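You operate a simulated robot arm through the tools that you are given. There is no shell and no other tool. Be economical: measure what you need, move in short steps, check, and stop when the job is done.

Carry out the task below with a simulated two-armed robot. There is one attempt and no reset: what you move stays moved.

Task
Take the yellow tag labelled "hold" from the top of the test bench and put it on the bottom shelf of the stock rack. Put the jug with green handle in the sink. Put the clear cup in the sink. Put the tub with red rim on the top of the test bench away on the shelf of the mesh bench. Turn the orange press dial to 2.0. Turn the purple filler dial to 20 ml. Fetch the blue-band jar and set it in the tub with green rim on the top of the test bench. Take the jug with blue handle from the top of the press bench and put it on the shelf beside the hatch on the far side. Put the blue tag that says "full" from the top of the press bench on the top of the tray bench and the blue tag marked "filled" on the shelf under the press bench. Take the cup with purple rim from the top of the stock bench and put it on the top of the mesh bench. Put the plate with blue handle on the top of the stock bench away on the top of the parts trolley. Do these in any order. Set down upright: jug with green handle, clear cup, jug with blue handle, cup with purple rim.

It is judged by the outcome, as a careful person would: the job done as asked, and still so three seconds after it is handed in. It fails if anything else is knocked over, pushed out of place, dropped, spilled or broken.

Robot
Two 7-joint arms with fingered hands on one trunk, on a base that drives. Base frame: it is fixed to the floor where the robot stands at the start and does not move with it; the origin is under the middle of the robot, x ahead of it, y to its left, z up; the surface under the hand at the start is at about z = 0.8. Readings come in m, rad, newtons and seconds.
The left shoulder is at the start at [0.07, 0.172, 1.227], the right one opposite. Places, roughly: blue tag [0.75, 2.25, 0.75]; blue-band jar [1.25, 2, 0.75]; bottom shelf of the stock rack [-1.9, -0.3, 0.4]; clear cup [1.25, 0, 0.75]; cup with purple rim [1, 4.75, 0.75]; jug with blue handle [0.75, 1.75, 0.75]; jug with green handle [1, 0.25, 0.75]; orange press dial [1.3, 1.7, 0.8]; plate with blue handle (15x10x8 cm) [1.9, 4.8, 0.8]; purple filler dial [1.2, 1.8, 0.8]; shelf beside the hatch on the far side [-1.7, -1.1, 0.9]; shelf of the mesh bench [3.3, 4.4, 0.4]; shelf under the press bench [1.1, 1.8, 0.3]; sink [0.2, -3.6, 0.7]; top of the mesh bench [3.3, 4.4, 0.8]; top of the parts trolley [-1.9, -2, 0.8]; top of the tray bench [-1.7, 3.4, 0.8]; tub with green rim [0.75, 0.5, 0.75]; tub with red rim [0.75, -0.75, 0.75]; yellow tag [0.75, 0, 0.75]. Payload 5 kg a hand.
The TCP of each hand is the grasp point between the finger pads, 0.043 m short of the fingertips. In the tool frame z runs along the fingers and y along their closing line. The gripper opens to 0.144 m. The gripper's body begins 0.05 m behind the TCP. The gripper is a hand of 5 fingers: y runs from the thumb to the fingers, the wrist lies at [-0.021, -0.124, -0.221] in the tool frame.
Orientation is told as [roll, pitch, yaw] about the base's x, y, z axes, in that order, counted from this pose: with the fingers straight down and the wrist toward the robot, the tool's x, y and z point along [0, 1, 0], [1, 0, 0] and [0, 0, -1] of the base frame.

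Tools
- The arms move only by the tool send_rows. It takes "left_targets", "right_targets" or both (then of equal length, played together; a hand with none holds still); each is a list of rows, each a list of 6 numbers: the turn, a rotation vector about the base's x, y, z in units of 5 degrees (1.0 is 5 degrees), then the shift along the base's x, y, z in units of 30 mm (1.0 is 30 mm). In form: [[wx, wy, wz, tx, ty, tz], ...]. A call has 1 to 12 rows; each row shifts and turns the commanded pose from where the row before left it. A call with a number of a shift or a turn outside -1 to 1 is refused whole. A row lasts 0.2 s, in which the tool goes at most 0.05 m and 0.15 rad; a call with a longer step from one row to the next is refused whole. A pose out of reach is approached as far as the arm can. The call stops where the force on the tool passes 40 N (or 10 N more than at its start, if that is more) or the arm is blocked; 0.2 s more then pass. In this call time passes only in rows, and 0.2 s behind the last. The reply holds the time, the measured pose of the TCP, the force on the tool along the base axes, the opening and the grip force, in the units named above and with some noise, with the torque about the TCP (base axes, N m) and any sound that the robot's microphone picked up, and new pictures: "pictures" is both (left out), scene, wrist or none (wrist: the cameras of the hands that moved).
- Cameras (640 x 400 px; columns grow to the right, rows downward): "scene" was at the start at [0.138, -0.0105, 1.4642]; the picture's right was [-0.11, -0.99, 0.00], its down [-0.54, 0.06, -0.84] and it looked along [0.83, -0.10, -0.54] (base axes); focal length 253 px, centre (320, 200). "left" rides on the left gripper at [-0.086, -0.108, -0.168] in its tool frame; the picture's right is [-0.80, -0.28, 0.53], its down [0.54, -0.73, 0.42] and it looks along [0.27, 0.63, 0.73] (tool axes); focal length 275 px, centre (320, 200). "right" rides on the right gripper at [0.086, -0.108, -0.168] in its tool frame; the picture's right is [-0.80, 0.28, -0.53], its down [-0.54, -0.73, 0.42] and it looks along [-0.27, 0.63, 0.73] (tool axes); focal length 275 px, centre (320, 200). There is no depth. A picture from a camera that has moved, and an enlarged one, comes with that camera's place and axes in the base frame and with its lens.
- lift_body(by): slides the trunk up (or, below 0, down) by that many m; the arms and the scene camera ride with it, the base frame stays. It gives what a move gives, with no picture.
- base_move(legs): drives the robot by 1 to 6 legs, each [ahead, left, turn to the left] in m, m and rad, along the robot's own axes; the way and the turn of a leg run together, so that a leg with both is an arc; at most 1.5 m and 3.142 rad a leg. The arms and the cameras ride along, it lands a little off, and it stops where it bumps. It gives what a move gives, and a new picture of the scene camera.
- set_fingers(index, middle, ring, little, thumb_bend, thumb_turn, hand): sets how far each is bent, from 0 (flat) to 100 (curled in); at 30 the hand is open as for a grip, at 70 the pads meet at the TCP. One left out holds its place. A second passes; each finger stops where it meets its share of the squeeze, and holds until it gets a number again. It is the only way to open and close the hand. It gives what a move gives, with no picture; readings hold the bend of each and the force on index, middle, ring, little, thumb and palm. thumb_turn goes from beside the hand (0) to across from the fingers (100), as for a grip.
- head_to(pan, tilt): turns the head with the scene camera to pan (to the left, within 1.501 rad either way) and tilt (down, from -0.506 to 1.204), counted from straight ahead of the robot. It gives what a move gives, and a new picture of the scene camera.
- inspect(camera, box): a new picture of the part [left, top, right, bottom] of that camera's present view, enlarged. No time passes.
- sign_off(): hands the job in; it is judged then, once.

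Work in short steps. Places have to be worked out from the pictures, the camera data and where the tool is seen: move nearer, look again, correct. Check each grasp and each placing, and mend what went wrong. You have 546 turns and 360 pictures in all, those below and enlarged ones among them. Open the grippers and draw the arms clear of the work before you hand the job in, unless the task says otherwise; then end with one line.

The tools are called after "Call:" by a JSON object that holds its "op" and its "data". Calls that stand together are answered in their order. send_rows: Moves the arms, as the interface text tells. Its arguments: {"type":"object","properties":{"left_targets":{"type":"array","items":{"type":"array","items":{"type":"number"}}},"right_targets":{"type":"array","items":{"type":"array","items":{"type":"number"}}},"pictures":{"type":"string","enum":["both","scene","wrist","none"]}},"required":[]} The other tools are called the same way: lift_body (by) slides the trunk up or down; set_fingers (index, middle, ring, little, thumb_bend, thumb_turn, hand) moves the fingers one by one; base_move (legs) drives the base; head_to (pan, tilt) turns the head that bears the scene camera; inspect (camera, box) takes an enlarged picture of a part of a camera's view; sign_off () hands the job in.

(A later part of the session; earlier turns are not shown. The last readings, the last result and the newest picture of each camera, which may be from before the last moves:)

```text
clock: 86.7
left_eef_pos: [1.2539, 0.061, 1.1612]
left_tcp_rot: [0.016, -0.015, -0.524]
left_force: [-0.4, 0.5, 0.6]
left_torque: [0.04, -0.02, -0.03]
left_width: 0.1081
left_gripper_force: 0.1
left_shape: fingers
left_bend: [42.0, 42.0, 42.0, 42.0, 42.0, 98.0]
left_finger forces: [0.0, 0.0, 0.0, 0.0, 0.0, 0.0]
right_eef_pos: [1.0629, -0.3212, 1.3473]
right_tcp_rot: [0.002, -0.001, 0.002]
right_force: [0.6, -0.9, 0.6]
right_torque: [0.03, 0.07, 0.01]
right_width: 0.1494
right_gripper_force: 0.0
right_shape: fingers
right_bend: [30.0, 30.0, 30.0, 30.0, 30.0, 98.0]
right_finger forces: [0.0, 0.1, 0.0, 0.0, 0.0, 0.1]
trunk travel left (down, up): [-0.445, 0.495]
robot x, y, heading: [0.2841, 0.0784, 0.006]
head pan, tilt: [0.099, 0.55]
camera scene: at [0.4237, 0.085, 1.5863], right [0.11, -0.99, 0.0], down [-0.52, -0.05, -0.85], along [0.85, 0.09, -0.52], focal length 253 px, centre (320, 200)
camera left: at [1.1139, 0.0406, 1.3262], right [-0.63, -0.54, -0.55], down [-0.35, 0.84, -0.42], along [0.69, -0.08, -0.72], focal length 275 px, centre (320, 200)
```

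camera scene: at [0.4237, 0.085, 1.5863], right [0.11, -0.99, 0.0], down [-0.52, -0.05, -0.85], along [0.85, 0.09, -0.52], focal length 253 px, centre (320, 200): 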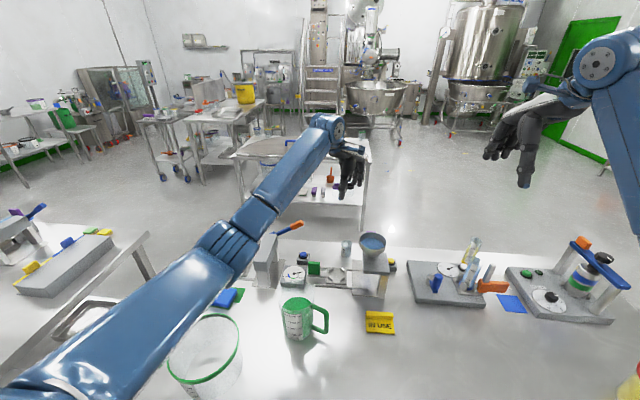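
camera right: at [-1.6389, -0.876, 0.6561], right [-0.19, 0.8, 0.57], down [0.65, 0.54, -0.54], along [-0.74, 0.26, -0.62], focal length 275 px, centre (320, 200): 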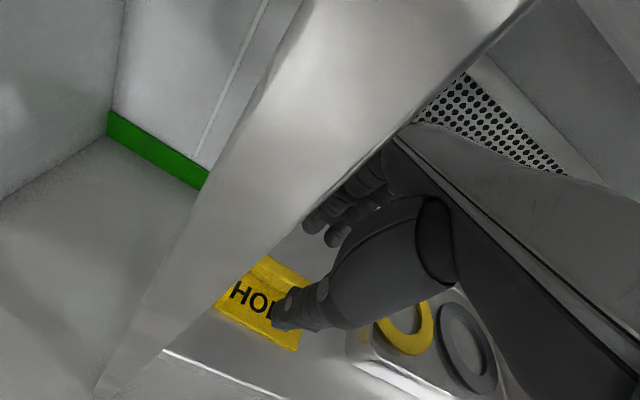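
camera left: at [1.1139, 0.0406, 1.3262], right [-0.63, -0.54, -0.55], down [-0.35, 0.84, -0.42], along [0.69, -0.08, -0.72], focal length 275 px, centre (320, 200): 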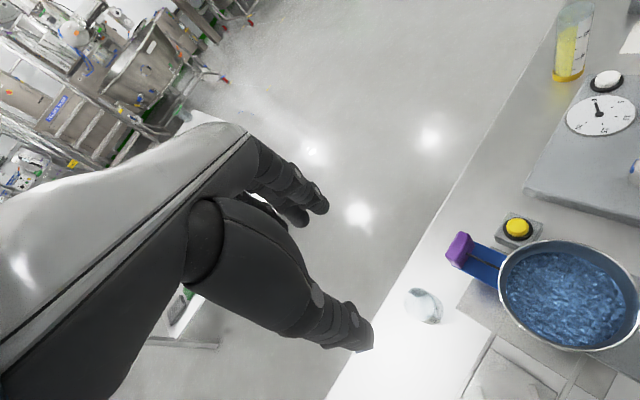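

Cup confirmed at [1.254, 0.058], aligned with the hand. I descend part way and check clearances.

Call:
{"op": "send_rows", "data": {"left_targets": [[0, 0, 0, 0, 0, -0.9], [0, 0, 0, 0, 0, -0.9], [0, 0, 0, 0, 0, -0.9], [0, 0, 0, 0, 0, -0.9], [0, 0, 0, 0, 0, -0.9], [0, 0, 0, 0, 0, -0.9]]}}

```text
clock: 88.1
left_eef_pos: [1.2527, 0.0612, 1.0011]
left_tcp_rot: [0.015, -0.015, -0.523]
left_force: [-0.6, -0.6, 1.0]
left_torque: [0.01, 0.03, -0.01]
left_width: 0.1082
left_gripper_force: 0.1
left_shape: fingers
left_bend: [42.0, 42.0, 42.0, 42.0, 42.0, 98.0]
left_finger forces: [0.0, 0.0, 0.0, 0.1, 0.0, 0.1]
right_eef_pos: [1.0632, -0.3214, 1.3486]
right_tcp_rot: [0.001, -0.001, 0.001]
right_force: [0.3, 0.2, 0.4]
right_torque: [0.01, -0.02, 0.02]
right_width: 0.1498
right_gripper_force: 0.0
right_shape: fingers
right_bend: [30.0, 30.0, 30.0, 30.0, 30.0, 98.0]
right_finger forces: [0.0, 0.1, 0.1, 0.0, 0.0, 0.0]
trunk travel left (down, up): [-0.445, 0.495]
robot x, y, heading: [0.2829, 0.0749, 0.004]
head pan, tilt: [0.099, 0.55]
camera scene: at [0.4231, 0.0853, 1.5864], right [0.1, -0.99, 0.0], down [-0.52, -0.05, -0.85], along [0.85, 0.09, -0.52], focal length 253 px, centre (320, 200)
camera left: at [1.1131, 0.0399, 1.165], right [-0.63, -0.54, -0.55], down [-0.35, 0.84, -0.43], along [0.69, -0.08, -0.72], focal length 275 px, centre (320, 200)
```

scene: 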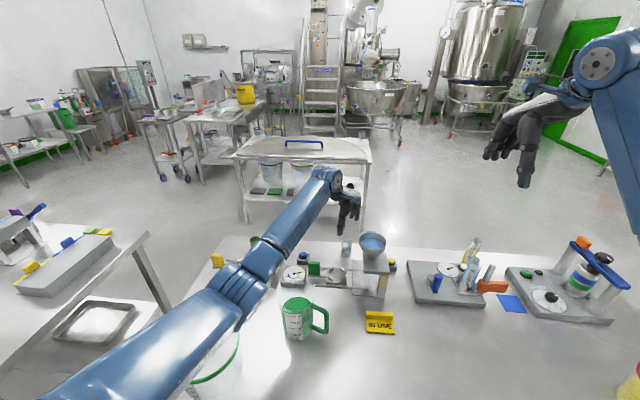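
left: 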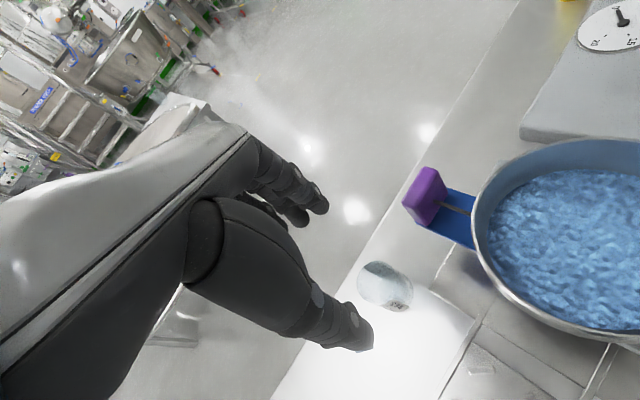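

The left camera side is near the funnel rim, so I yaw another 15° before descending, then look again.

Call:
{"op": "send_rows", "data": {"left_targets": [[0, 0, -1, 0, 0, 0], [0, 0, -1, 0, 0, 0], [0, 0, -1, 0, 0, -0.3], [0, 0, 0, 0, 0, -0.9]], "pictures": "wrist"}}

```text
clock: 89.1
left_eef_pos: [1.2536, 0.0609, 0.9649]
left_tcp_rot: [0.016, -0.016, -0.787]
left_force: [-0.9, 0.8, -0.3]
left_torque: [-0.01, 0.0, -0.04]
left_width: 0.108
left_gripper_force: 0.0
left_shape: fingers
left_bend: [42.0, 42.0, 42.0, 42.0, 42.0, 98.0]
left_finger forces: [0.1, 0.0, 0.0, 0.0, 0.1, 0.0]
right_eef_pos: [1.0639, -0.3207, 1.3483]
right_tcp_rot: [0.002, -0.002, 0.002]
right_force: [-0.2, -0.5, 0.3]
right_torque: [-0.03, -0.03, 0.04]
right_width: 0.1496
right_gripper_force: 0.1
right_shape: fingers
right_bend: [30.0, 30.0, 30.0, 30.0, 30.0, 98.0]
right_finger forces: [0.0, 0.0, 0.0, 0.0, 0.0, 0.1]
trunk travel left (down, up): [-0.445, 0.495]
robot x, y, heading: [0.2827, 0.0728, 0.005]
head pan, tilt: [0.099, 0.55]
camera left: at [1.1132, 0.0768, 1.13], right [-0.75, -0.36, -0.55], down [-0.12, 0.9, -0.42], along [0.65, -0.25, -0.72], focal length 275 px, centre (320, 200)
```

left: 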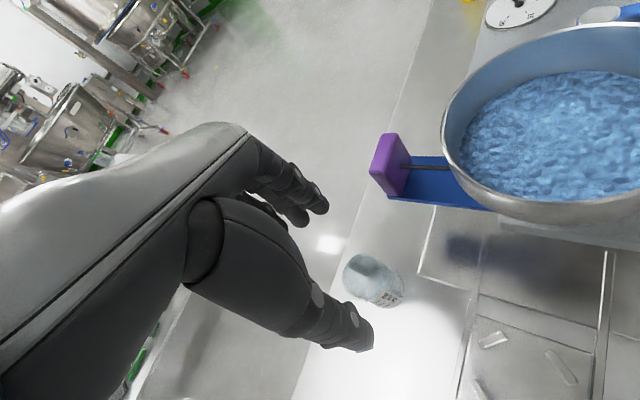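

Aligned and clear. I descend to grip height.

Call:
{"op": "send_rows", "data": {"left_targets": [[0, 0, 0, 0.1, 0, -0.8], [0, 0, 0, 0, 0, -0.8], [0, 0, 0, 0, 0, -0.8], [0, 0, 0, 0, 0, -0.8]]}}

```text
clock: 90.1
left_eef_pos: [1.2555, 0.0611, 0.8685]
left_tcp_rot: [0.014, -0.014, -0.785]
left_force: [-0.7, -1.6, 1.0]
left_torque: [-0.02, 0.02, 0.01]
left_width: 0.108
left_gripper_force: 0.0
left_shape: fingers
left_bend: [42.0, 42.0, 42.0, 42.0, 42.0, 98.0]
left_finger forces: [0.0, 0.1, 0.0, 0.1, 0.1, 0.0]
right_eef_pos: [1.0638, -0.3211, 1.3472]
right_tcp_rot: [0.003, -0.002, 0.002]
right_force: [1.0, 0.3, 0.6]
right_torque: [-0.01, 0.03, 0.01]
right_width: 0.1493
right_gripper_force: 0.2
right_shape: fingers
right_bend: [30.0, 30.0, 30.0, 30.0, 30.0, 98.0]
right_finger forces: [0.0, 0.1, 0.0, 0.0, 0.0, 0.0]
trunk travel left (down, up): [-0.445, 0.495]
robot x, y, heading: [0.2821, 0.0737, 0.007]
head pan, tilt: [0.099, 0.55]
camera scene: at [0.4235, 0.085, 1.5863], right [0.1, -0.99, 0.0], down [-0.52, -0.05, -0.85], along [0.85, 0.09, -0.52], focal length 253 px, centre (320, 200)
camera left: at [1.1159, 0.0772, 1.0329], right [-0.75, -0.36, -0.55], down [-0.12, 0.9, -0.42], along [0.65, -0.25, -0.72], focal length 275 px, centre (320, 200)
```

scene: 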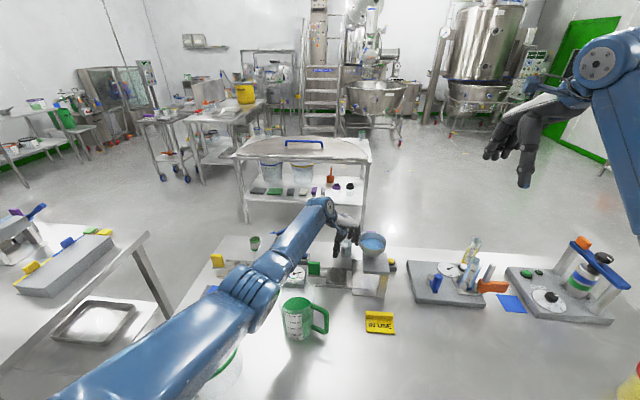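
left: 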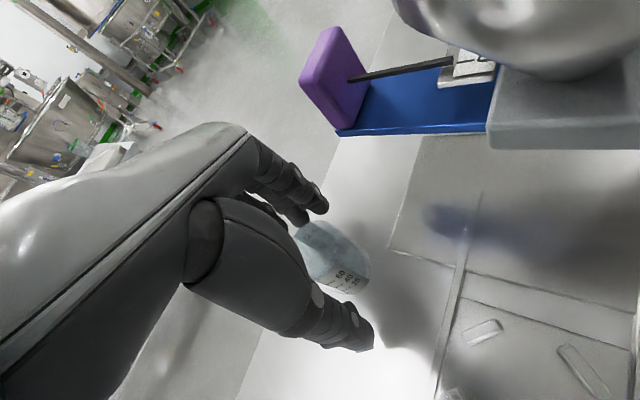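

Cup is between thumb and fingers. I lower 1 cm and close gently.

Call:
{"op": "send_rows", "data": {"left_targets": [[0, 0, 0, 0, 0, -0.4]], "pictures": "none"}}

Call:
{"op": "set_fingers", "data": {"hand": "left", "index": 60, "middle": 60, "ring": 60, "little": 60, "thumb_bend": 60}}

Call:
{"op": "inspect", "data": {"camera": "left", "box": [200, 100, 440, 380]}}

```text
clock: 90.5
left_eef_pos: [1.256, 0.0625, 0.8567]
left_tcp_rot: [0.016, -0.012, -0.784]
left_force: [0.8, -0.1, -0.4]
left_torque: [-0.02, 0.01, 0.03]
left_width: 0.1078
left_gripper_force: 0.1
left_shape: fingers
left_bend: [42.0, 42.0, 42.0, 42.0, 42.0, 98.0]
left_finger forces: [0.1, 0.0, 0.0, 0.1, 0.1, 0.0]
right_eef_pos: [1.0615, -0.3211, 1.3473]
right_tcp_rot: [0.002, -0.002, 0.002]
right_force: [0.2, -0.9, -0.1]
right_torque: [0.0, 0.0, -0.02]
right_width: 0.1496
right_gripper_force: 0.1
right_shape: fingers
right_bend: [30.0, 30.0, 30.0, 30.0, 30.0, 98.0]
right_finger forces: [0.0, 0.0, 0.0, 0.1, 0.0, 0.1]
trunk travel left (down, up): [-0.445, 0.495]
robot x, y, heading: [0.2834, 0.074, 0.005]
head pan, tilt: [0.099, 0.55]
```

```text
clock: 91.5
left_eef_pos: [1.2552, 0.0611, 0.8565]
left_tcp_rot: [0.016, -0.014, -0.786]
left_force: [0.5, 0.8, 0.1]
left_torque: [0.06, 0.01, 0.0]
left_width: 0.0479
left_gripper_force: 2.6
left_shape: fingers
left_bend: [58.0, 60.0, 60.0, 60.0, 59.0, 97.0]
left_finger forces: [1.6, 0.3, 0.0, 0.1, 1.8, 0.0]
right_eef_pos: [1.0625, -0.3209, 1.3483]
right_tcp_rot: [0.001, 0.0, 0.001]
right_force: [0.2, -0.3, -0.2]
right_torque: [-0.01, 0.01, 0.02]
right_width: 0.1497
right_gripper_force: 0.1
right_shape: fingers
right_bend: [30.0, 30.0, 30.0, 30.0, 30.0, 98.0]
right_finger forces: [0.0, 0.0, 0.1, 0.0, 0.1, 0.0]
trunk travel left (down, up): [-0.445, 0.495]
robot x, y, heading: [0.2816, 0.0762, 0.008]
head pan, tilt: [0.099, 0.55]
```

```text
1.43 times, centred on (320, 240) of left
camera zoom: at [1.1151, 0.0776, 1.0214], right [-0.75, -0.36, -0.55], down [-0.12, 0.9, -0.42], along [0.65, -0.25, -0.72], focal length 393 px, centre (320, 143)
```

zoom: 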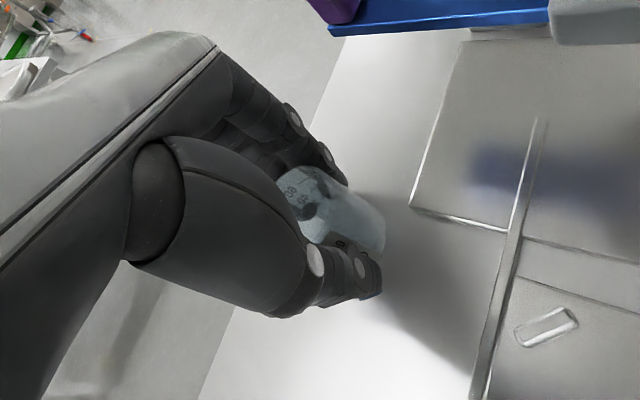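

Contact at 48 mm. I tighten moderately and lift a little.

Call:
{"op": "set_fingers", "data": {"hand": "left", "index": 66, "middle": 68, "ring": 68, "little": 66, "thumb_bend": 66}}

Call:
{"op": "send_rows", "data": {"left_targets": [[0, 0, 0, 0, 0, 0.4], [0, 0, 0, 0, 0, 0.8], [0, 0, 0, 0, 0, 0.8], [0, 0, 0, 0, 0, 0.8]]}}

```text
clock: 92.5
left_eef_pos: [1.2544, 0.062, 0.8572]
left_tcp_rot: [0.016, -0.015, -0.785]
left_force: [0.8, 0.6, 0.0]
left_torque: [-0.02, -0.03, -0.01]
left_width: 0.0454
left_gripper_force: 10.1
left_shape: fingers
left_bend: [61.0, 65.0, 68.0, 66.0, 60.0, 96.0]
left_finger forces: [5.7, 4.9, 0.0, 0.0, 10.5, 0.1]
right_eef_pos: [1.0624, -0.322, 1.3497]
right_tcp_rot: [0.002, -0.004, 0.001]
right_force: [0.6, -0.3, 0.8]
right_torque: [0.01, 0.0, 0.01]
right_width: 0.1493
right_gripper_force: 0.1
right_shape: fingers
right_bend: [30.0, 30.0, 30.0, 30.0, 30.0, 98.0]
right_finger forces: [0.1, 0.0, 0.0, 0.1, 0.0, 0.0]
trunk travel left (down, up): [-0.445, 0.495]
robot x, y, heading: [0.2806, 0.0754, 0.007]
head pan, tilt: [0.099, 0.55]
```

```text
clock: 93.5
left_eef_pos: [1.2555, 0.0617, 0.9398]
left_tcp_rot: [0.015, -0.012, -0.785]
left_force: [-0.4, 0.5, -1.7]
left_torque: [0.03, -0.04, 0.0]
left_width: 0.0453
left_gripper_force: 10.1
left_shape: fingers
left_bend: [61.0, 65.0, 68.0, 66.0, 60.0, 96.0]
left_finger forces: [5.7, 4.8, 0.1, 0.1, 10.4, 0.0]
right_eef_pos: [1.0624, -0.3202, 1.3477]
right_tcp_rot: [0.004, -0.003, 0.001]
right_force: [0.4, 0.4, 0.1]
right_torque: [-0.02, -0.01, 0.03]
right_width: 0.1495
right_gripper_force: 0.1
right_shape: fingers
right_bend: [30.0, 30.0, 30.0, 30.0, 30.0, 98.0]
right_finger forces: [0.1, 0.1, 0.1, 0.0, 0.0, 0.1]
trunk travel left (down, up): [-0.445, 0.495]
robot x, y, heading: [0.281, 0.0766, 0.011]
head pan, tilt: [0.099, 0.55]
camera scene: at [0.4222, 0.0853, 1.5864], right [0.1, -0.99, 0.0], down [-0.52, -0.05, -0.85], along [0.85, 0.09, -0.52], focal length 253 px, centre (320, 200)
camera left: at [1.115, 0.0763, 1.1052], right [-0.75, -0.36, -0.55], down [-0.12, 0.9, -0.42], along [0.65, -0.25, -0.72], focal length 275 px, centre (320, 200)
```

scene: 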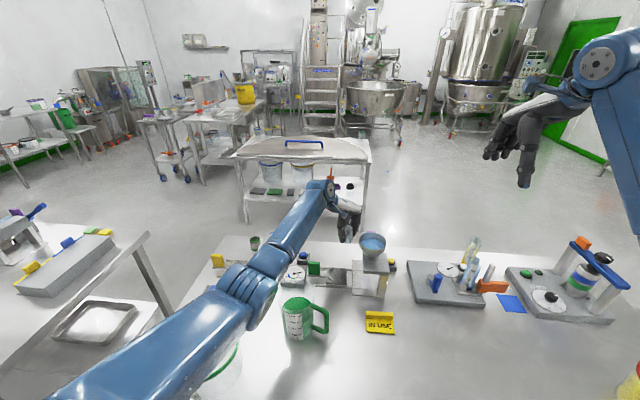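
left: 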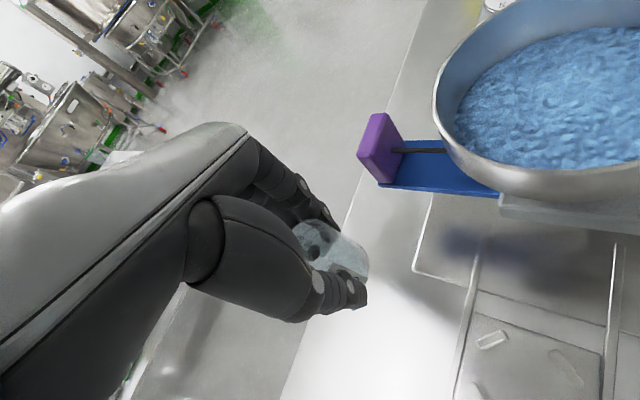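

Cup is held. I raise it clear and draw the left hand back to the left.

Call:
{"op": "send_rows", "data": {"left_targets": [[0, 0, 0, 0, 0, 1], [0, 0, 0, 0, 0, 1], [0, 0, 0, 0, 0, 1], [0, 0, 0, 0, 0, 1], [0, 0, 0, 0, 0, 1], [0, 0, 0, 0, 0, 1], [0, 0, 0, 0, 0, 1], [0, 0, 0, 0, 0, 1], [0, 0, 0, 0, 0, 1]], "pictures": "none"}}

Call:
{"op": "send_rows", "data": {"left_targets": [[0, 0, 0.8, -1, 0.9, 0.1], [0, 0, 0.8, -1, 0.9, 0.1], [0, 0, 0.8, -1, 0.9, 0.1], [0, 0, 0.8, -1, 0.9, 0.1], [0, 0, 0.8, -1, 0.9, 0.1], [0, 0, 0.8, -1, 0.9, 0.1], [0, 0, 0.8, -1, 0.9, 0.1], [0, 0, 0.8, -1, 0.9, 0.1], [0, 0, 0.8, -1, 0.9, 0.1], [0, 0, 0.9, -1, 0.9, 0.1], [0, 0, 0.9, -1, 0.9, 0.1]]}}

```text
clock: 95.5
left_eef_pos: [1.2555, 0.062, 1.2111]
left_tcp_rot: [0.014, -0.014, -0.785]
left_force: [0.2, 0.8, -3.4]
left_torque: [-0.01, -0.03, 0.01]
left_width: 0.0457
left_gripper_force: 10.9
left_shape: fingers
left_bend: [61.0, 65.0, 68.0, 66.0, 60.0, 96.0]
left_finger forces: [5.8, 4.9, 0.0, 0.1, 10.4, 0.0]
right_eef_pos: [1.0612, -0.3203, 1.3489]
right_tcp_rot: [0.003, -0.001, 0.002]
right_force: [-0.5, 0.2, -0.4]
right_torque: [0.01, -0.01, 0.02]
right_width: 0.1493
right_gripper_force: 0.1
right_shape: fingers
right_bend: [30.0, 30.0, 30.0, 30.0, 30.0, 98.0]
right_finger forces: [0.0, 0.2, 0.0, 0.1, 0.0, 0.0]
trunk travel left (down, up): [-0.445, 0.495]
robot x, y, heading: [0.2836, 0.0754, 0.01]
head pan, tilt: [0.099, 0.55]
```

```text
clock: 97.9
left_eef_pos: [0.9237, 0.3585, 1.2433]
left_tcp_rot: [0.014, -0.016, 0.0]
left_force: [-0.6, 1.1, -1.5]
left_torque: [-0.03, -0.05, 0.04]
left_width: 0.0452
left_gripper_force: 10.4
left_shape: fingers
left_bend: [61.0, 65.0, 68.0, 66.0, 60.0, 96.0]
left_finger forces: [5.9, 5.1, 0.0, 0.0, 10.1, 0.1]
right_eef_pos: [1.0599, -0.3193, 1.349]
right_tcp_rot: [0.001, -0.003, 0.002]
right_force: [-0.9, 0.1, 0.0]
right_torque: [0.0, -0.06, 0.03]
right_width: 0.1495
right_gripper_force: 0.1
right_shape: fingers
right_bend: [30.0, 30.0, 30.0, 30.0, 30.0, 98.0]
right_finger forces: [0.1, 0.0, 0.0, 0.1, 0.1, 0.0]
trunk travel left (down, up): [-0.445, 0.495]
robot x, y, heading: [0.2807, 0.0743, 0.006]
head pan, tilt: [0.099, 0.55]
camera scene: at [0.4204, 0.0873, 1.5866], right [0.1, -0.99, 0.0], down [-0.52, -0.06, -0.85], along [0.85, 0.09, -0.52], focal length 253 px, centre (320, 200)
camera left: at [0.8138, 0.2707, 1.4077], right [-0.28, -0.79, -0.55], down [-0.72, 0.55, -0.43], along [0.64, 0.28, -0.72], focal length 275 px, centre (320, 200)
```

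scene: 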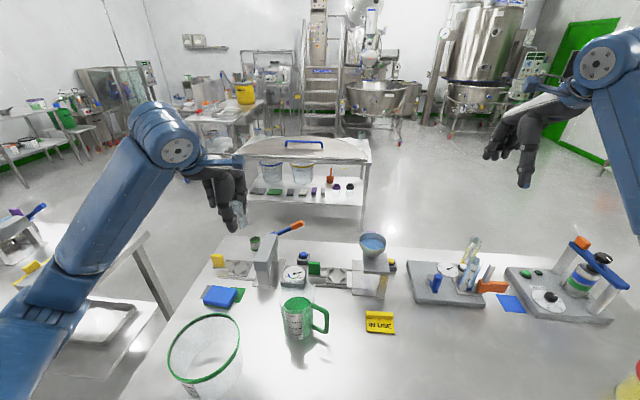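
left: 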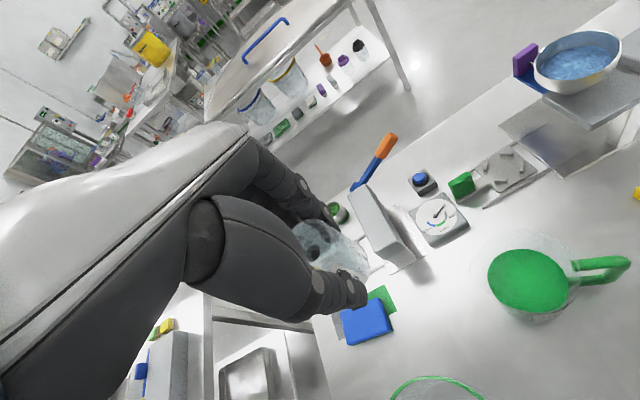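

Cup secure. The jug is full of green liquid, centre ≈[0.90, 0.21], handle toward -y. I shift the base left/back so that the right hand can take it from above.

Call:
{"op": "base_move", "data": {"legs": [[-0.08, 0.3, 0]]}}

Call:
{"op": "send_rows", "data": {"right_targets": [[0, 0, 0, -0.2, 0.9, -0.5], [0, 0, 0, -0.2, 0.9, -0.5], [0, 0, 0, -0.2, 0.9, -0.5], [0, 0, 0, -0.2, 0.9, -0.5], [0, 0, 0, -0.2, 0.9, -0.5], [0, 0, 0, -0.3, 0.7, -0.5], [0, 0, 0, -0.3, 0.6, -0.5]]}}

```text
clock: 100.0
left_eef_pos: [0.8446, 0.6564, 1.2405]
left_tcp_rot: [0.016, -0.014, -0.002]
left_force: [0.7, 0.1, -1.7]
left_torque: [-0.01, 0.0, 0.01]
left_width: 0.045
left_gripper_force: 10.6
left_shape: fingers
left_bend: [61.0, 65.0, 68.0, 66.0, 60.0, 96.0]
left_finger forces: [5.9, 5.2, 0.0, 0.0, 10.1, 0.0]
right_eef_pos: [0.9814, -0.0221, 1.3473]
right_tcp_rot: [0.003, -0.002, 0.0]
right_force: [0.2, 0.1, -0.4]
right_torque: [0.06, -0.04, -0.01]
right_width: 0.1494
right_gripper_force: 0.1
right_shape: fingers
right_bend: [30.0, 30.0, 30.0, 30.0, 30.0, 98.0]
right_finger forces: [0.1, 0.0, 0.1, 0.1, 0.0, 0.0]
trunk travel left (down, up): [-0.445, 0.495]
robot x, y, heading: [0.2008, 0.3734, 0.004]
head pan, tilt: [0.099, 0.55]
camera scene: at [0.3423, 0.3846, 1.5863], right [0.1, -0.99, 0.0], down [-0.52, -0.05, -0.85], along [0.85, 0.09, -0.52], focal length 253 px, centre (320, 200)
```

scene: 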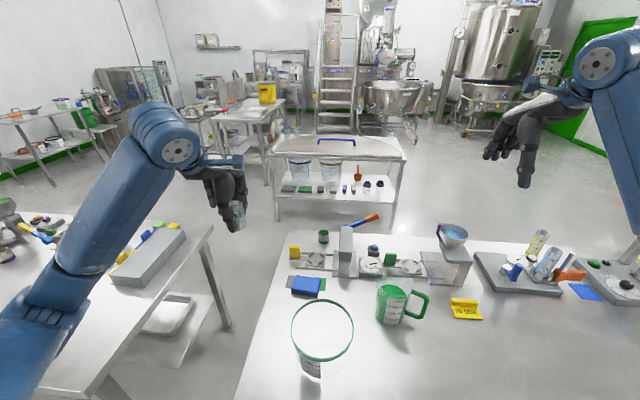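

```text
clock: 101.6
left_eef_pos: [0.8453, 0.6583, 1.2424]
left_tcp_rot: [0.016, -0.013, -0.002]
left_force: [-0.1, 0.0, -2.2]
left_torque: [-0.02, -0.01, -0.01]
left_width: 0.045
left_gripper_force: 10.7
left_shape: fingers
left_bend: [61.0, 65.0, 68.0, 66.0, 60.0, 96.0]
left_finger forces: [5.9, 5.1, 0.1, 0.0, 10.0, 0.0]
right_eef_pos: [0.933, 0.154, 1.2438]
right_tcp_rot: [0.002, 0.0, -0.001]
right_force: [0.7, -0.2, 0.2]
right_torque: [0.02, 0.0, 0.01]
right_width: 0.1497
right_gripper_force: 0.0
right_shape: fingers
right_bend: [30.0, 30.0, 30.0, 30.0, 30.0, 98.0]
right_finger forces: [0.0, 0.0, 0.0, 0.0, 0.0, 0.0]
trunk travel left (down, up): [-0.445, 0.495]
robot x, y, heading: [0.2029, 0.3795, 0.003]
head pan, tilt: [0.099, 0.55]
camera scene: at [0.3419, 0.3864, 1.5864], right [0.1, -0.99, 0.0], down [-0.52, -0.05, -0.85], along [0.85, 0.09, -0.52], focal length 253 px, centre (320, 200)
camera right: at [0.825, 0.2396, 1.411], right [0.28, -0.8, 0.53], down [-0.72, -0.54, -0.43], along [0.63, -0.27, -0.73], focal length 275 px, centre (320, 200)
```

scene: 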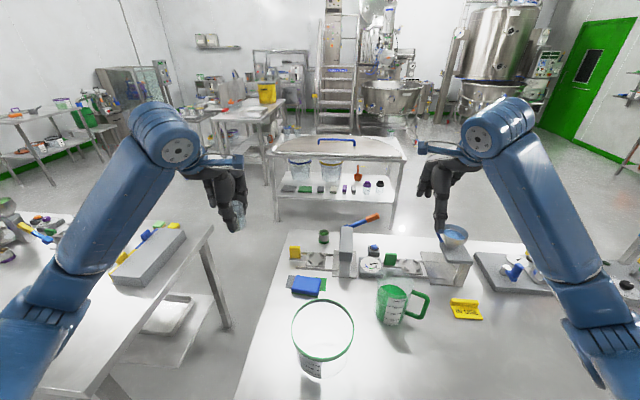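
right: 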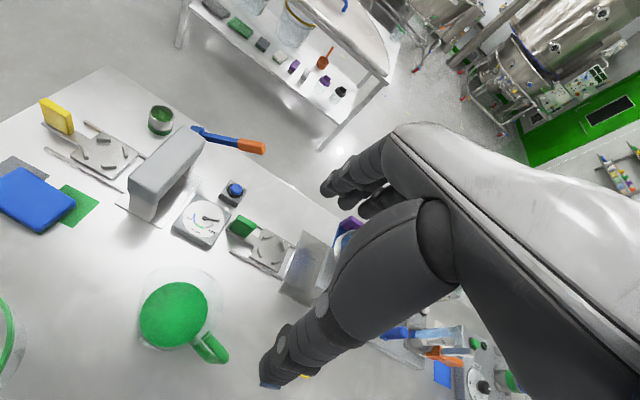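

Jug rim centre ≈[0.903, 0.211]. I move over it and down to z 1.05.

Call:
{"op": "send_rows", "data": {"right_targets": [[0, 0, 0, -0.2, 0.4, -0.9], [0, 0, 0, -0.2, 0.4, -0.9], [0, 0, 0, -0.2, 0.4, -0.9], [0, 0, 0, -0.2, 0.4, -0.9], [0, 0, 0, -0.2, 0.3, -0.9], [0, 0, 0, 0, 0, -0.9], [0, 0, 0, 0, 0, -0.9]]}}

```text
clock: 103.2
left_eef_pos: [0.8455, 0.6578, 1.2417]
left_tcp_rot: [0.017, -0.016, -0.002]
left_force: [0.1, -0.2, -1.6]
left_torque: [0.03, 0.01, 0.01]
left_width: 0.0451
left_gripper_force: 10.8
left_shape: fingers
left_bend: [61.0, 65.0, 68.0, 66.0, 60.0, 96.0]
left_finger forces: [5.8, 5.2, 0.0, 0.0, 10.0, 0.1]
right_eef_pos: [0.904, 0.2095, 1.0555]
right_tcp_rot: [0.004, -0.002, 0.0]
right_force: [0.0, 0.3, 0.9]
right_torque: [-0.04, 0.0, 0.0]
right_width: 0.1496
right_gripper_force: 0.0
right_shape: fingers
right_bend: [30.0, 30.0, 30.0, 30.0, 30.0, 98.0]
right_finger forces: [0.0, 0.0, 0.0, 0.1, 0.0, 0.0]
trunk travel left (down, up): [-0.445, 0.495]
robot x, y, heading: [0.2055, 0.3738, 0.006]
head pan, tilt: [0.099, 0.55]
camera scene: at [0.342, 0.3859, 1.5864], right [0.1, -0.99, 0.0], down [-0.52, -0.05, -0.85], along [0.85, 0.09, -0.52], focal length 253 px, centre (320, 200)
camera right: at [0.7957, 0.2959, 1.2223], right [0.28, -0.8, 0.53], down [-0.72, -0.54, -0.43], along [0.63, -0.27, -0.73], focal length 275 px, centre (320, 200)
```

scene: 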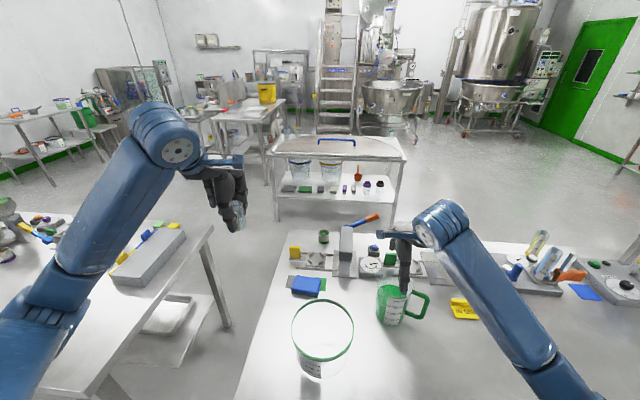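
right: 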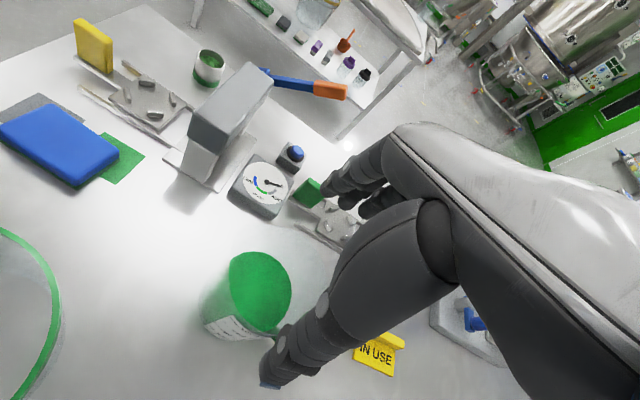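

Call:
{"op": "inspect", "data": {"camera": "right", "box": [180, 220, 380, 400]}}

```text
2.22 times, centred on (280, 310) of right
camera zoom: at [0.7957, 0.2959, 1.2223], right [0.28, -0.8, 0.53], down [-0.72, -0.54, -0.43], along [0.63, -0.27, -0.73], focal length 612 px, centre (409, -44)
```

zoom: 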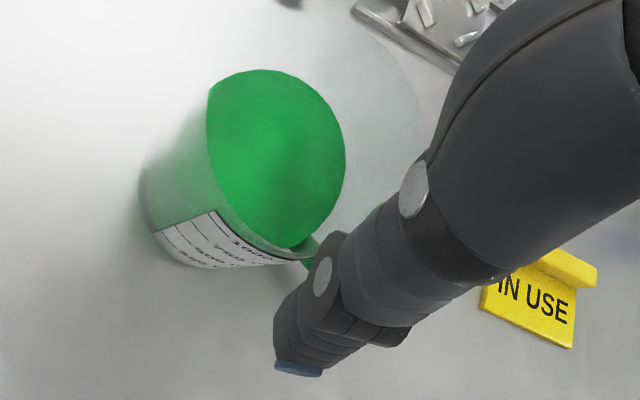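

The jug's clear rim is higher than the liquid, at about z 0.985. I descend so the palm stays just above it: TCP z ≈0.95.

Call:
{"op": "send_rows", "data": {"right_targets": [[0, 0, 0, 0, 0, -0.7], [0, 0, 0, 0, 0, -0.7], [0, 0, 0, 0, 0, -0.7], [0, 0, 0, 0, 0, -0.7], [0, 0, 0, 0, 0, -0.6]], "pictures": "wrist"}}

Call:
{"op": "inspect", "data": {"camera": "scene", "box": [320, 180, 520, 340]}}

```text
clock: 104.4
left_eef_pos: [0.8437, 0.6582, 1.2419]
left_tcp_rot: [0.015, -0.012, -0.001]
left_force: [-0.1, -0.4, -0.9]
left_torque: [0.0, 0.01, 0.01]
left_width: 0.045
left_gripper_force: 11.2
left_shape: fingers
left_bend: [61.0, 65.0, 68.0, 66.0, 60.0, 96.0]
left_finger forces: [5.9, 5.2, 0.0, 0.1, 10.0, 0.0]
right_eef_pos: [0.9036, 0.2093, 0.9523]
right_tcp_rot: [0.002, 0.0, 0.0]
right_force: [-0.1, 0.3, 1.1]
right_torque: [0.03, 0.05, 0.03]
right_width: 0.1493
right_gripper_force: 0.1
right_shape: fingers
right_bend: [30.0, 30.0, 30.0, 30.0, 30.0, 98.0]
right_finger forces: [0.0, 0.1, 0.1, 0.0, 0.0, 0.0]
trunk travel left (down, up): [-0.445, 0.495]
robot x, y, heading: [0.2015, 0.376, 0.006]
head pan, tilt: [0.099, 0.55]
camera right: at [0.7957, 0.2957, 1.1195], right [0.28, -0.8, 0.53], down [-0.72, -0.54, -0.43], along [0.63, -0.27, -0.73], focal length 275 px, centre (320, 200)
```

right: 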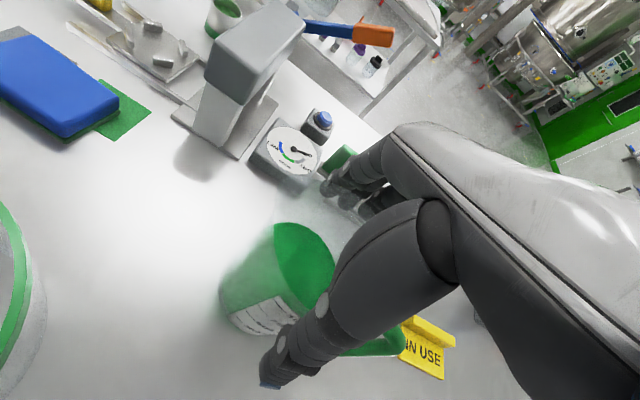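

```text
2.50 times, centred on (420, 260) of scene
camera zoom: at [0.3417, 0.3861, 1.5864], right [0.1, -0.99, 0.0], down [-0.52, -0.05, -0.85], along [0.85, 0.09, -0.52], focal length 633 px, centre (70, 50)
```

zoom: 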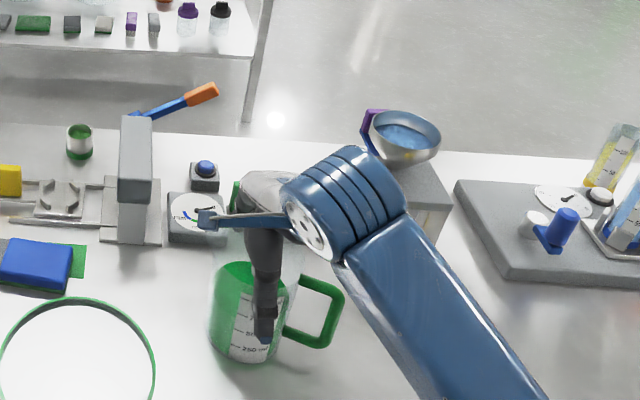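

Hand surrounds the jug with no contact yet. I close gently.

Call:
{"op": "set_fingers", "data": {"hand": "right", "index": 42, "middle": 42, "ring": 42, "little": 42, "thumb_bend": 42}}

```text
clock: 105.4
left_eef_pos: [0.8455, 0.6586, 1.2419]
left_tcp_rot: [0.015, -0.013, -0.001]
left_force: [0.0, 0.7, -1.0]
left_torque: [-0.02, -0.01, 0.03]
left_width: 0.0454
left_gripper_force: 10.5
left_shape: fingers
left_bend: [61.0, 65.0, 68.0, 66.0, 60.0, 96.0]
left_finger forces: [6.0, 5.1, 0.0, 0.0, 9.9, 0.0]
right_eef_pos: [0.9048, 0.2094, 0.9529]
right_tcp_rot: [0.001, -0.001, -0.002]
right_force: [1.0, -0.7, 0.2]
right_torque: [0.01, -0.05, -0.06]
right_width: 0.1261
right_gripper_force: 10.6
right_shape: fingers
right_bend: [36.0, 42.0, 42.0, 42.0, 38.0, 97.0]
right_finger forces: [11.5, 0.4, 0.0, 0.0, 9.6, 0.1]
trunk travel left (down, up): [-0.445, 0.495]
robot x, y, heading: [0.205, 0.3766, 0.009]
head pan, tilt: [0.099, 0.55]
```

Call:
{"op": "set_fingers", "data": {"hand": "right", "index": 60, "middle": 62, "ring": 64, "little": 60, "thumb_bend": 62}}

Call:
{"op": "send_rows", "data": {"right_targets": [[0, 0, 0, 0, 0, 0.3], [0, 0, 0, 0, 0, 0.5]]}}

```text
clock: 106.4
left_eef_pos: [0.8448, 0.6578, 1.2425]
left_tcp_rot: [0.015, -0.015, -0.002]
left_force: [0.1, 0.3, -1.5]
left_torque: [0.01, -0.01, -0.03]
left_width: 0.0447
left_gripper_force: 10.7
left_shape: fingers
left_bend: [61.0, 65.0, 68.0, 66.0, 60.0, 96.0]
left_finger forces: [6.0, 5.2, 0.0, 0.0, 10.0, 0.0]
right_eef_pos: [0.9043, 0.2081, 0.9527]
right_tcp_rot: [0.001, -0.001, 0.001]
right_force: [0.5, -1.8, 0.6]
right_torque: [-0.35, -0.58, -0.09]
right_width: 0.1145
right_gripper_force: 36.7
right_shape: fingers
right_bend: [35.0, 45.0, 53.0, 60.0, 49.0, 95.0]
right_finger forces: [17.5, 9.1, 8.9, 0.1, 38.4, 0.0]
trunk travel left (down, up): [-0.445, 0.495]
robot x, y, heading: [0.2039, 0.375, 0.007]
head pan, tilt: [0.099, 0.55]
```

```text
clock: 107.0
left_eef_pos: [0.844, 0.6573, 1.2433]
left_tcp_rot: [0.016, -0.013, -0.002]
left_force: [-0.2, 0.2, -1.4]
left_torque: [-0.02, -0.04, 0.07]
left_width: 0.0447
left_gripper_force: 10.6
left_shape: fingers
left_bend: [61.0, 65.0, 68.0, 66.0, 60.0, 96.0]
left_finger forces: [6.0, 5.2, 0.0, 0.0, 10.0, 0.1]
right_eef_pos: [0.903, 0.2091, 0.9755]
right_tcp_rot: [0.002, 0.0, 0.0]
right_force: [-1.7, 0.4, -6.4]
right_torque: [0.04, -0.03, -0.03]
right_width: 0.1143
right_gripper_force: 34.4
right_shape: fingers
right_bend: [34.0, 46.0, 55.0, 60.0, 51.0, 95.0]
right_finger forces: [19.5, 7.7, 7.4, 0.1, 34.7, 0.1]
trunk travel left (down, up): [-0.445, 0.495]
robot x, y, heading: [0.2031, 0.3789, 0.007]
head pan, tilt: [0.099, 0.55]
camera scene: at [0.342, 0.3862, 1.5863], right [0.1, -0.99, 0.0], down [-0.52, -0.05, -0.85], along [0.85, 0.09, -0.52], focal length 253 px, centre (320, 200)
camera right: at [0.7957, 0.2963, 1.143], right [0.28, -0.8, 0.53], down [-0.73, -0.54, -0.42], along [0.63, -0.27, -0.73], focal length 275 px, centre (320, 200)
```

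scene: 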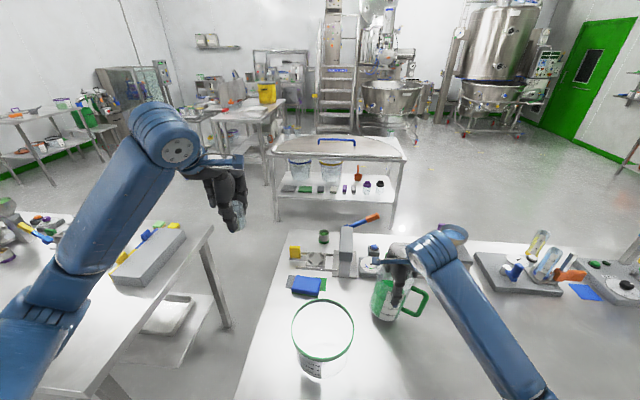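
right: 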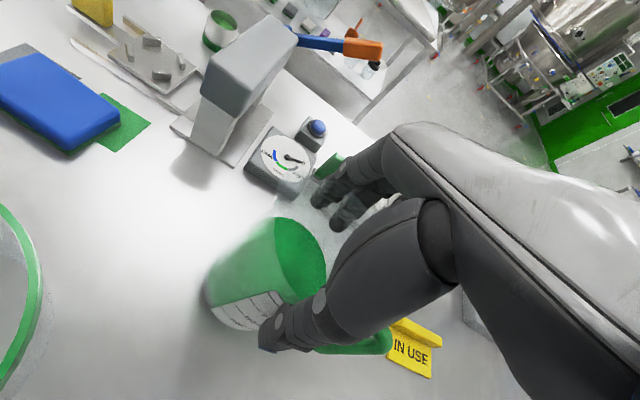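

Call:
{"op": "inspect", "data": {"camera": "scene", "box": [340, 230, 480, 340]}}

```text
3.64 times, centred on (410, 285) of scene
camera zoom: at [0.342, 0.3862, 1.5863], right [0.1, -0.99, 0.0], down [-0.52, -0.05, -0.85], along [0.85, 0.09, -0.52], focal length 920 px, centre (-7, -109)
```

zoom: 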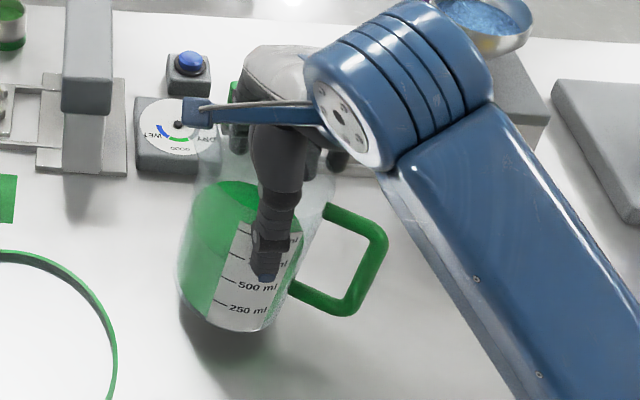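

The jug tilts ~10° because the pads sit off its axis. I set it back down, release, shift 15 mm toward -y and regrip.

Call:
{"op": "send_rows", "data": {"right_targets": [[0, 0, 0, 0, 0, -0.4], [0, 0, 0, 0, 0, -0.3], [0, 0, 0, 0, 0, -0.15]], "pictures": "none"}}

Call:
{"op": "set_fingers", "data": {"hand": "right", "index": 30, "middle": 30, "ring": 30, "little": 30, "thumb_bend": 30}}

Call:
{"op": "send_rows", "data": {"right_targets": [[0, 0, 0, 0, -0.5, 0]]}}

```text
clock: 107.8
left_eef_pos: [0.8424, 0.6587, 1.2436]
left_tcp_rot: [0.014, -0.016, -0.002]
left_force: [-0.1, -0.1, -0.9]
left_torque: [0.02, 0.02, -0.02]
left_width: 0.0449
left_gripper_force: 10.6
left_shape: fingers
left_bend: [61.0, 65.0, 68.0, 66.0, 60.0, 96.0]
left_finger forces: [6.1, 5.2, 0.1, 0.0, 10.0, 0.0]
right_eef_pos: [0.9024, 0.2115, 0.9552]
right_tcp_rot: [0.002, -0.011, 0.003]
right_force: [-1.8, 3.4, 18.8]
right_torque: [-0.19, 0.13, -0.05]
right_width: 0.1145
right_gripper_force: 36.6
right_shape: fingers
right_bend: [34.0, 46.0, 55.0, 60.0, 51.0, 95.0]
right_finger forces: [20.3, 7.6, 8.1, 0.0, 37.6, 0.0]
trunk travel left (down, up): [-0.445, 0.495]
robot x, y, heading: [0.2065, 0.3746, -0.0]
head pan, tilt: [0.099, 0.55]
```

```text
clock: 108.8
left_eef_pos: [0.8438, 0.6587, 1.2422]
left_tcp_rot: [0.018, -0.015, -0.002]
left_force: [0.6, 0.4, -0.5]
left_torque: [0.02, 0.02, -0.04]
left_width: 0.0451
left_gripper_force: 10.2
left_shape: fingers
left_bend: [61.0, 65.0, 68.0, 66.0, 60.0, 96.0]
left_finger forces: [6.1, 5.2, 0.0, 0.0, 10.0, 0.0]
right_eef_pos: [0.9042, 0.2106, 0.9503]
right_tcp_rot: [0.002, -0.001, 0.001]
right_force: [-0.5, -0.3, 0.4]
right_torque: [-0.01, 0.03, -0.03]
right_width: 0.1497
right_gripper_force: 0.2
right_shape: fingers
right_bend: [30.0, 30.0, 30.0, 30.0, 30.0, 97.0]
right_finger forces: [0.0, 0.1, 0.1, 0.0, 0.1, 0.0]
trunk travel left (down, up): [-0.445, 0.495]
robot x, y, heading: [0.2034, 0.375, 0.005]
head pan, tilt: [0.099, 0.55]
```

```text
clock: 109.2
left_eef_pos: [0.8445, 0.6569, 1.2427]
left_tcp_rot: [0.014, -0.015, -0.002]
left_force: [0.0, -0.7, -0.8]
left_torque: [0.01, -0.03, 0.02]
left_width: 0.045
left_gripper_force: 10.8
left_shape: fingers
left_bend: [61.0, 65.0, 68.0, 66.0, 60.0, 96.0]
left_finger forces: [6.0, 5.2, 0.1, 0.1, 10.0, 0.0]
right_eef_pos: [0.903, 0.195, 0.9508]
right_tcp_rot: [0.002, -0.003, 0.002]
right_force: [-0.7, 0.1, 0.3]
right_torque: [0.03, 0.01, 0.02]
right_width: 0.1501
right_gripper_force: 0.1
right_shape: fingers
right_bend: [30.0, 30.0, 30.0, 30.0, 30.0, 97.0]
right_finger forces: [0.1, 0.0, 0.1, 0.1, 0.0, 0.1]
trunk travel left (down, up): [-0.445, 0.495]
robot x, y, heading: [0.206, 0.3779, 0.004]
head pan, tilt: [0.099, 0.55]
camera scene: at [0.3417, 0.385, 1.5864], right [0.1, -0.99, 0.0], down [-0.52, -0.05, -0.85], along [0.85, 0.09, -0.52], focal length 253 px, centre (320, 200)
camera right: at [0.795, 0.2807, 1.1181], right [0.28, -0.8, 0.53], down [-0.72, -0.54, -0.43], along [0.63, -0.27, -0.73], focal length 275 px, centre (320, 200)
```

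scene: 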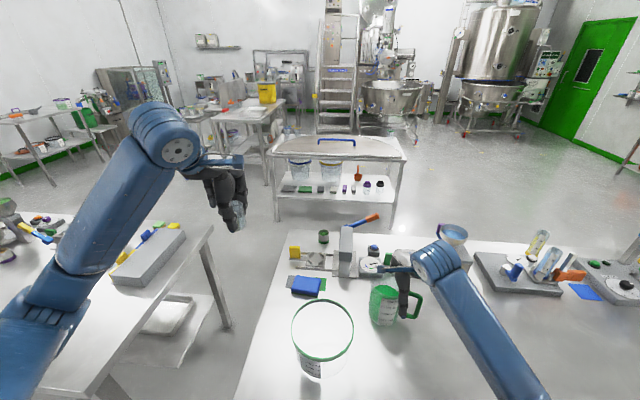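
right: 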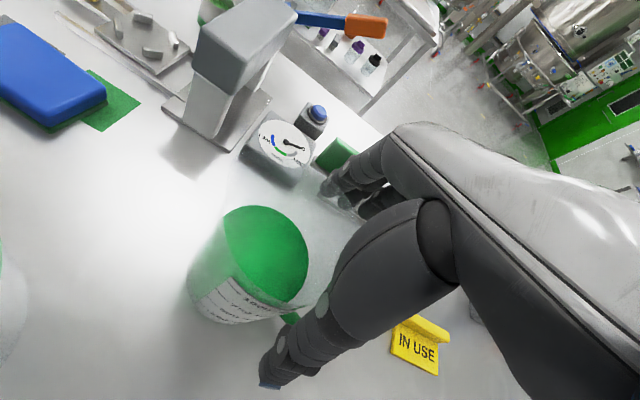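

Call:
{"op": "inspect", "data": {"camera": "scene", "box": [340, 230, 480, 340]}}

```text
3.64 times, centred on (410, 285) of scene
camera zoom: at [0.3417, 0.385, 1.5864], right [0.1, -0.99, 0.0], down [-0.52, -0.05, -0.85], along [0.85, 0.09, -0.52], focal length 920 px, centre (-7, -109)
```

zoom: 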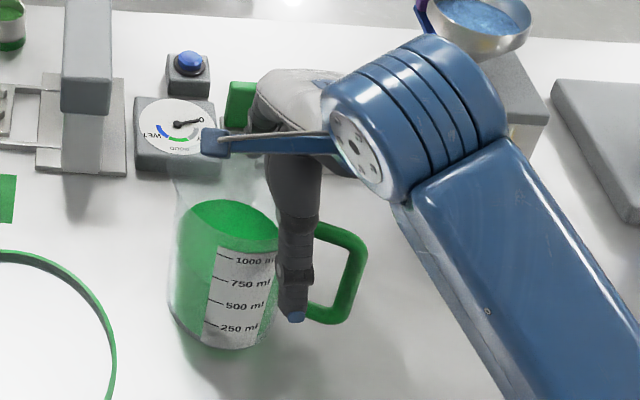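

The jug's centre is now at about [0.896, 0.233]; its centre of mass is slightly toward the handle. I set the hand at y≈0.222 and regrip.

Call:
{"op": "send_rows", "data": {"right_targets": [[0, 0, 0, -0.2, 0.45, -0.1], [0, 0, 0, 0, 0.45, -0.1]], "pictures": "none"}}

Call:
{"op": "set_fingers", "data": {"hand": "right", "index": 42, "middle": 44, "ring": 46, "little": 46, "thumb_bend": 42}}

Call:
{"op": "set_fingers", "data": {"hand": "right", "index": 60, "middle": 62, "ring": 64, "little": 60, "thumb_bend": 62}}

Call:
{"op": "send_rows", "data": {"right_targets": [[0, 0, 0, 0, 0, 0.3], [0, 0, 0, 0, 0, 0.5]], "pictures": "none"}}

Call:
{"op": "inspect", "data": {"camera": "scene", "box": [340, 230, 480, 340]}}

```text
clock: 109.8
left_eef_pos: [0.8453, 0.6575, 1.2426]
left_tcp_rot: [0.014, -0.014, -0.001]
left_force: [-0.4, 0.2, -0.8]
left_torque: [-0.01, -0.01, -0.02]
left_width: 0.0453
left_gripper_force: 10.3
left_shape: fingers
left_bend: [61.0, 65.0, 68.0, 66.0, 60.0, 96.0]
left_finger forces: [6.0, 5.3, 0.0, 0.1, 10.1, 0.1]
right_eef_pos: [0.8975, 0.2215, 0.9456]
right_tcp_rot: [0.001, -0.002, 0.0]
right_force: [2.0, -0.6, 3.3]
right_torque: [0.04, -0.1, -0.07]
right_width: 0.1506
right_gripper_force: 1.1
right_shape: fingers
right_bend: [30.0, 30.0, 30.0, 30.0, 30.0, 97.0]
right_finger forces: [2.8, 0.0, 0.0, 0.0, 0.1, 0.0]
trunk travel left (down, up): [-0.445, 0.495]
robot x, y, heading: [0.2028, 0.3751, 0.008]
head pan, tilt: [0.099, 0.55]
```

```text
clock: 110.8
left_eef_pos: [0.8443, 0.6573, 1.2431]
left_tcp_rot: [0.015, -0.013, -0.003]
left_force: [-0.1, -0.2, -1.6]
left_torque: [-0.02, 0.02, -0.01]
left_width: 0.0449
left_gripper_force: 10.8
left_shape: fingers
left_bend: [61.0, 65.0, 68.0, 66.0, 60.0, 96.0]
left_finger forces: [6.0, 5.2, 0.0, 0.0, 10.0, 0.0]
right_eef_pos: [0.8969, 0.2218, 0.945]
right_tcp_rot: [0.0, -0.002, 0.001]
right_force: [4.4, -1.2, 7.5]
right_torque: [0.12, -0.16, -0.1]
right_width: 0.1322
right_gripper_force: 16.4
right_shape: fingers
right_bend: [33.0, 44.0, 46.0, 46.0, 38.0, 97.0]
right_finger forces: [19.6, 0.2, 0.0, 0.0, 14.9, 0.1]
trunk travel left (down, up): [-0.445, 0.495]
robot x, y, heading: [0.2053, 0.3762, 0.007]
head pan, tilt: [0.099, 0.55]
```

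```text
clock: 111.8
left_eef_pos: [0.8445, 0.6575, 1.2434]
left_tcp_rot: [0.016, -0.012, -0.001]
left_force: [-0.1, -0.2, -0.8]
left_torque: [-0.03, -0.01, 0.0]
left_width: 0.0452
left_gripper_force: 10.9
left_shape: fingers
left_bend: [61.0, 65.0, 68.0, 66.0, 60.0, 96.0]
left_finger forces: [6.0, 5.2, 0.0, 0.0, 10.0, 0.0]
right_eef_pos: [0.8971, 0.2216, 0.9443]
right_tcp_rot: [0.002, -0.002, 0.0]
right_force: [-2.4, -0.4, 1.9]
right_torque: [-0.25, -0.07, -0.05]
right_width: 0.1192
right_gripper_force: 32.6
right_shape: fingers
right_bend: [28.0, 48.0, 62.0, 60.0, 53.0, 96.0]
right_finger forces: [19.6, 8.6, 2.7, 0.1, 32.9, 0.0]
trunk travel left (down, up): [-0.445, 0.495]
robot x, y, heading: [0.2051, 0.3753, 0.004]
head pan, tilt: [0.099, 0.55]
```

```text
clock: 112.4
left_eef_pos: [0.8452, 0.6585, 1.2426]
left_tcp_rot: [0.015, -0.014, -0.001]
left_force: [-0.6, -0.6, -0.1]
left_torque: [-0.01, -0.02, 0.0]
left_width: 0.0453
left_gripper_force: 10.3
left_shape: fingers
left_bend: [61.0, 65.0, 68.0, 66.0, 60.0, 96.0]
left_finger forces: [6.0, 5.4, 0.0, 0.0, 10.0, 0.0]
right_eef_pos: [0.8978, 0.2228, 0.9678]
right_tcp_rot: [0.001, -0.001, 0.002]
right_force: [-0.1, -0.6, -7.0]
right_torque: [-0.1, -0.02, 0.03]
right_width: 0.119
right_gripper_force: 30.3
right_shape: fingers
right_bend: [27.0, 50.0, 64.0, 60.0, 54.0, 96.0]
right_finger forces: [22.9, 6.8, 0.1, 0.1, 30.0, 0.1]
trunk travel left (down, up): [-0.445, 0.495]
robot x, y, heading: [0.2024, 0.3744, 0.006]
head pan, tilt: [0.099, 0.55]
```

```text
3.64 times, centred on (410, 285) of scene
camera zoom: at [0.342, 0.3863, 1.5863], right [0.1, -0.99, 0.0], down [-0.52, -0.05, -0.85], along [0.85, 0.09, -0.52], focal length 920 px, centre (-7, -109)
```

zoom: 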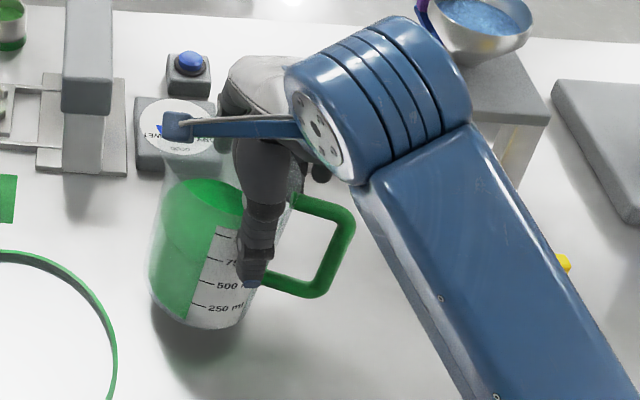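

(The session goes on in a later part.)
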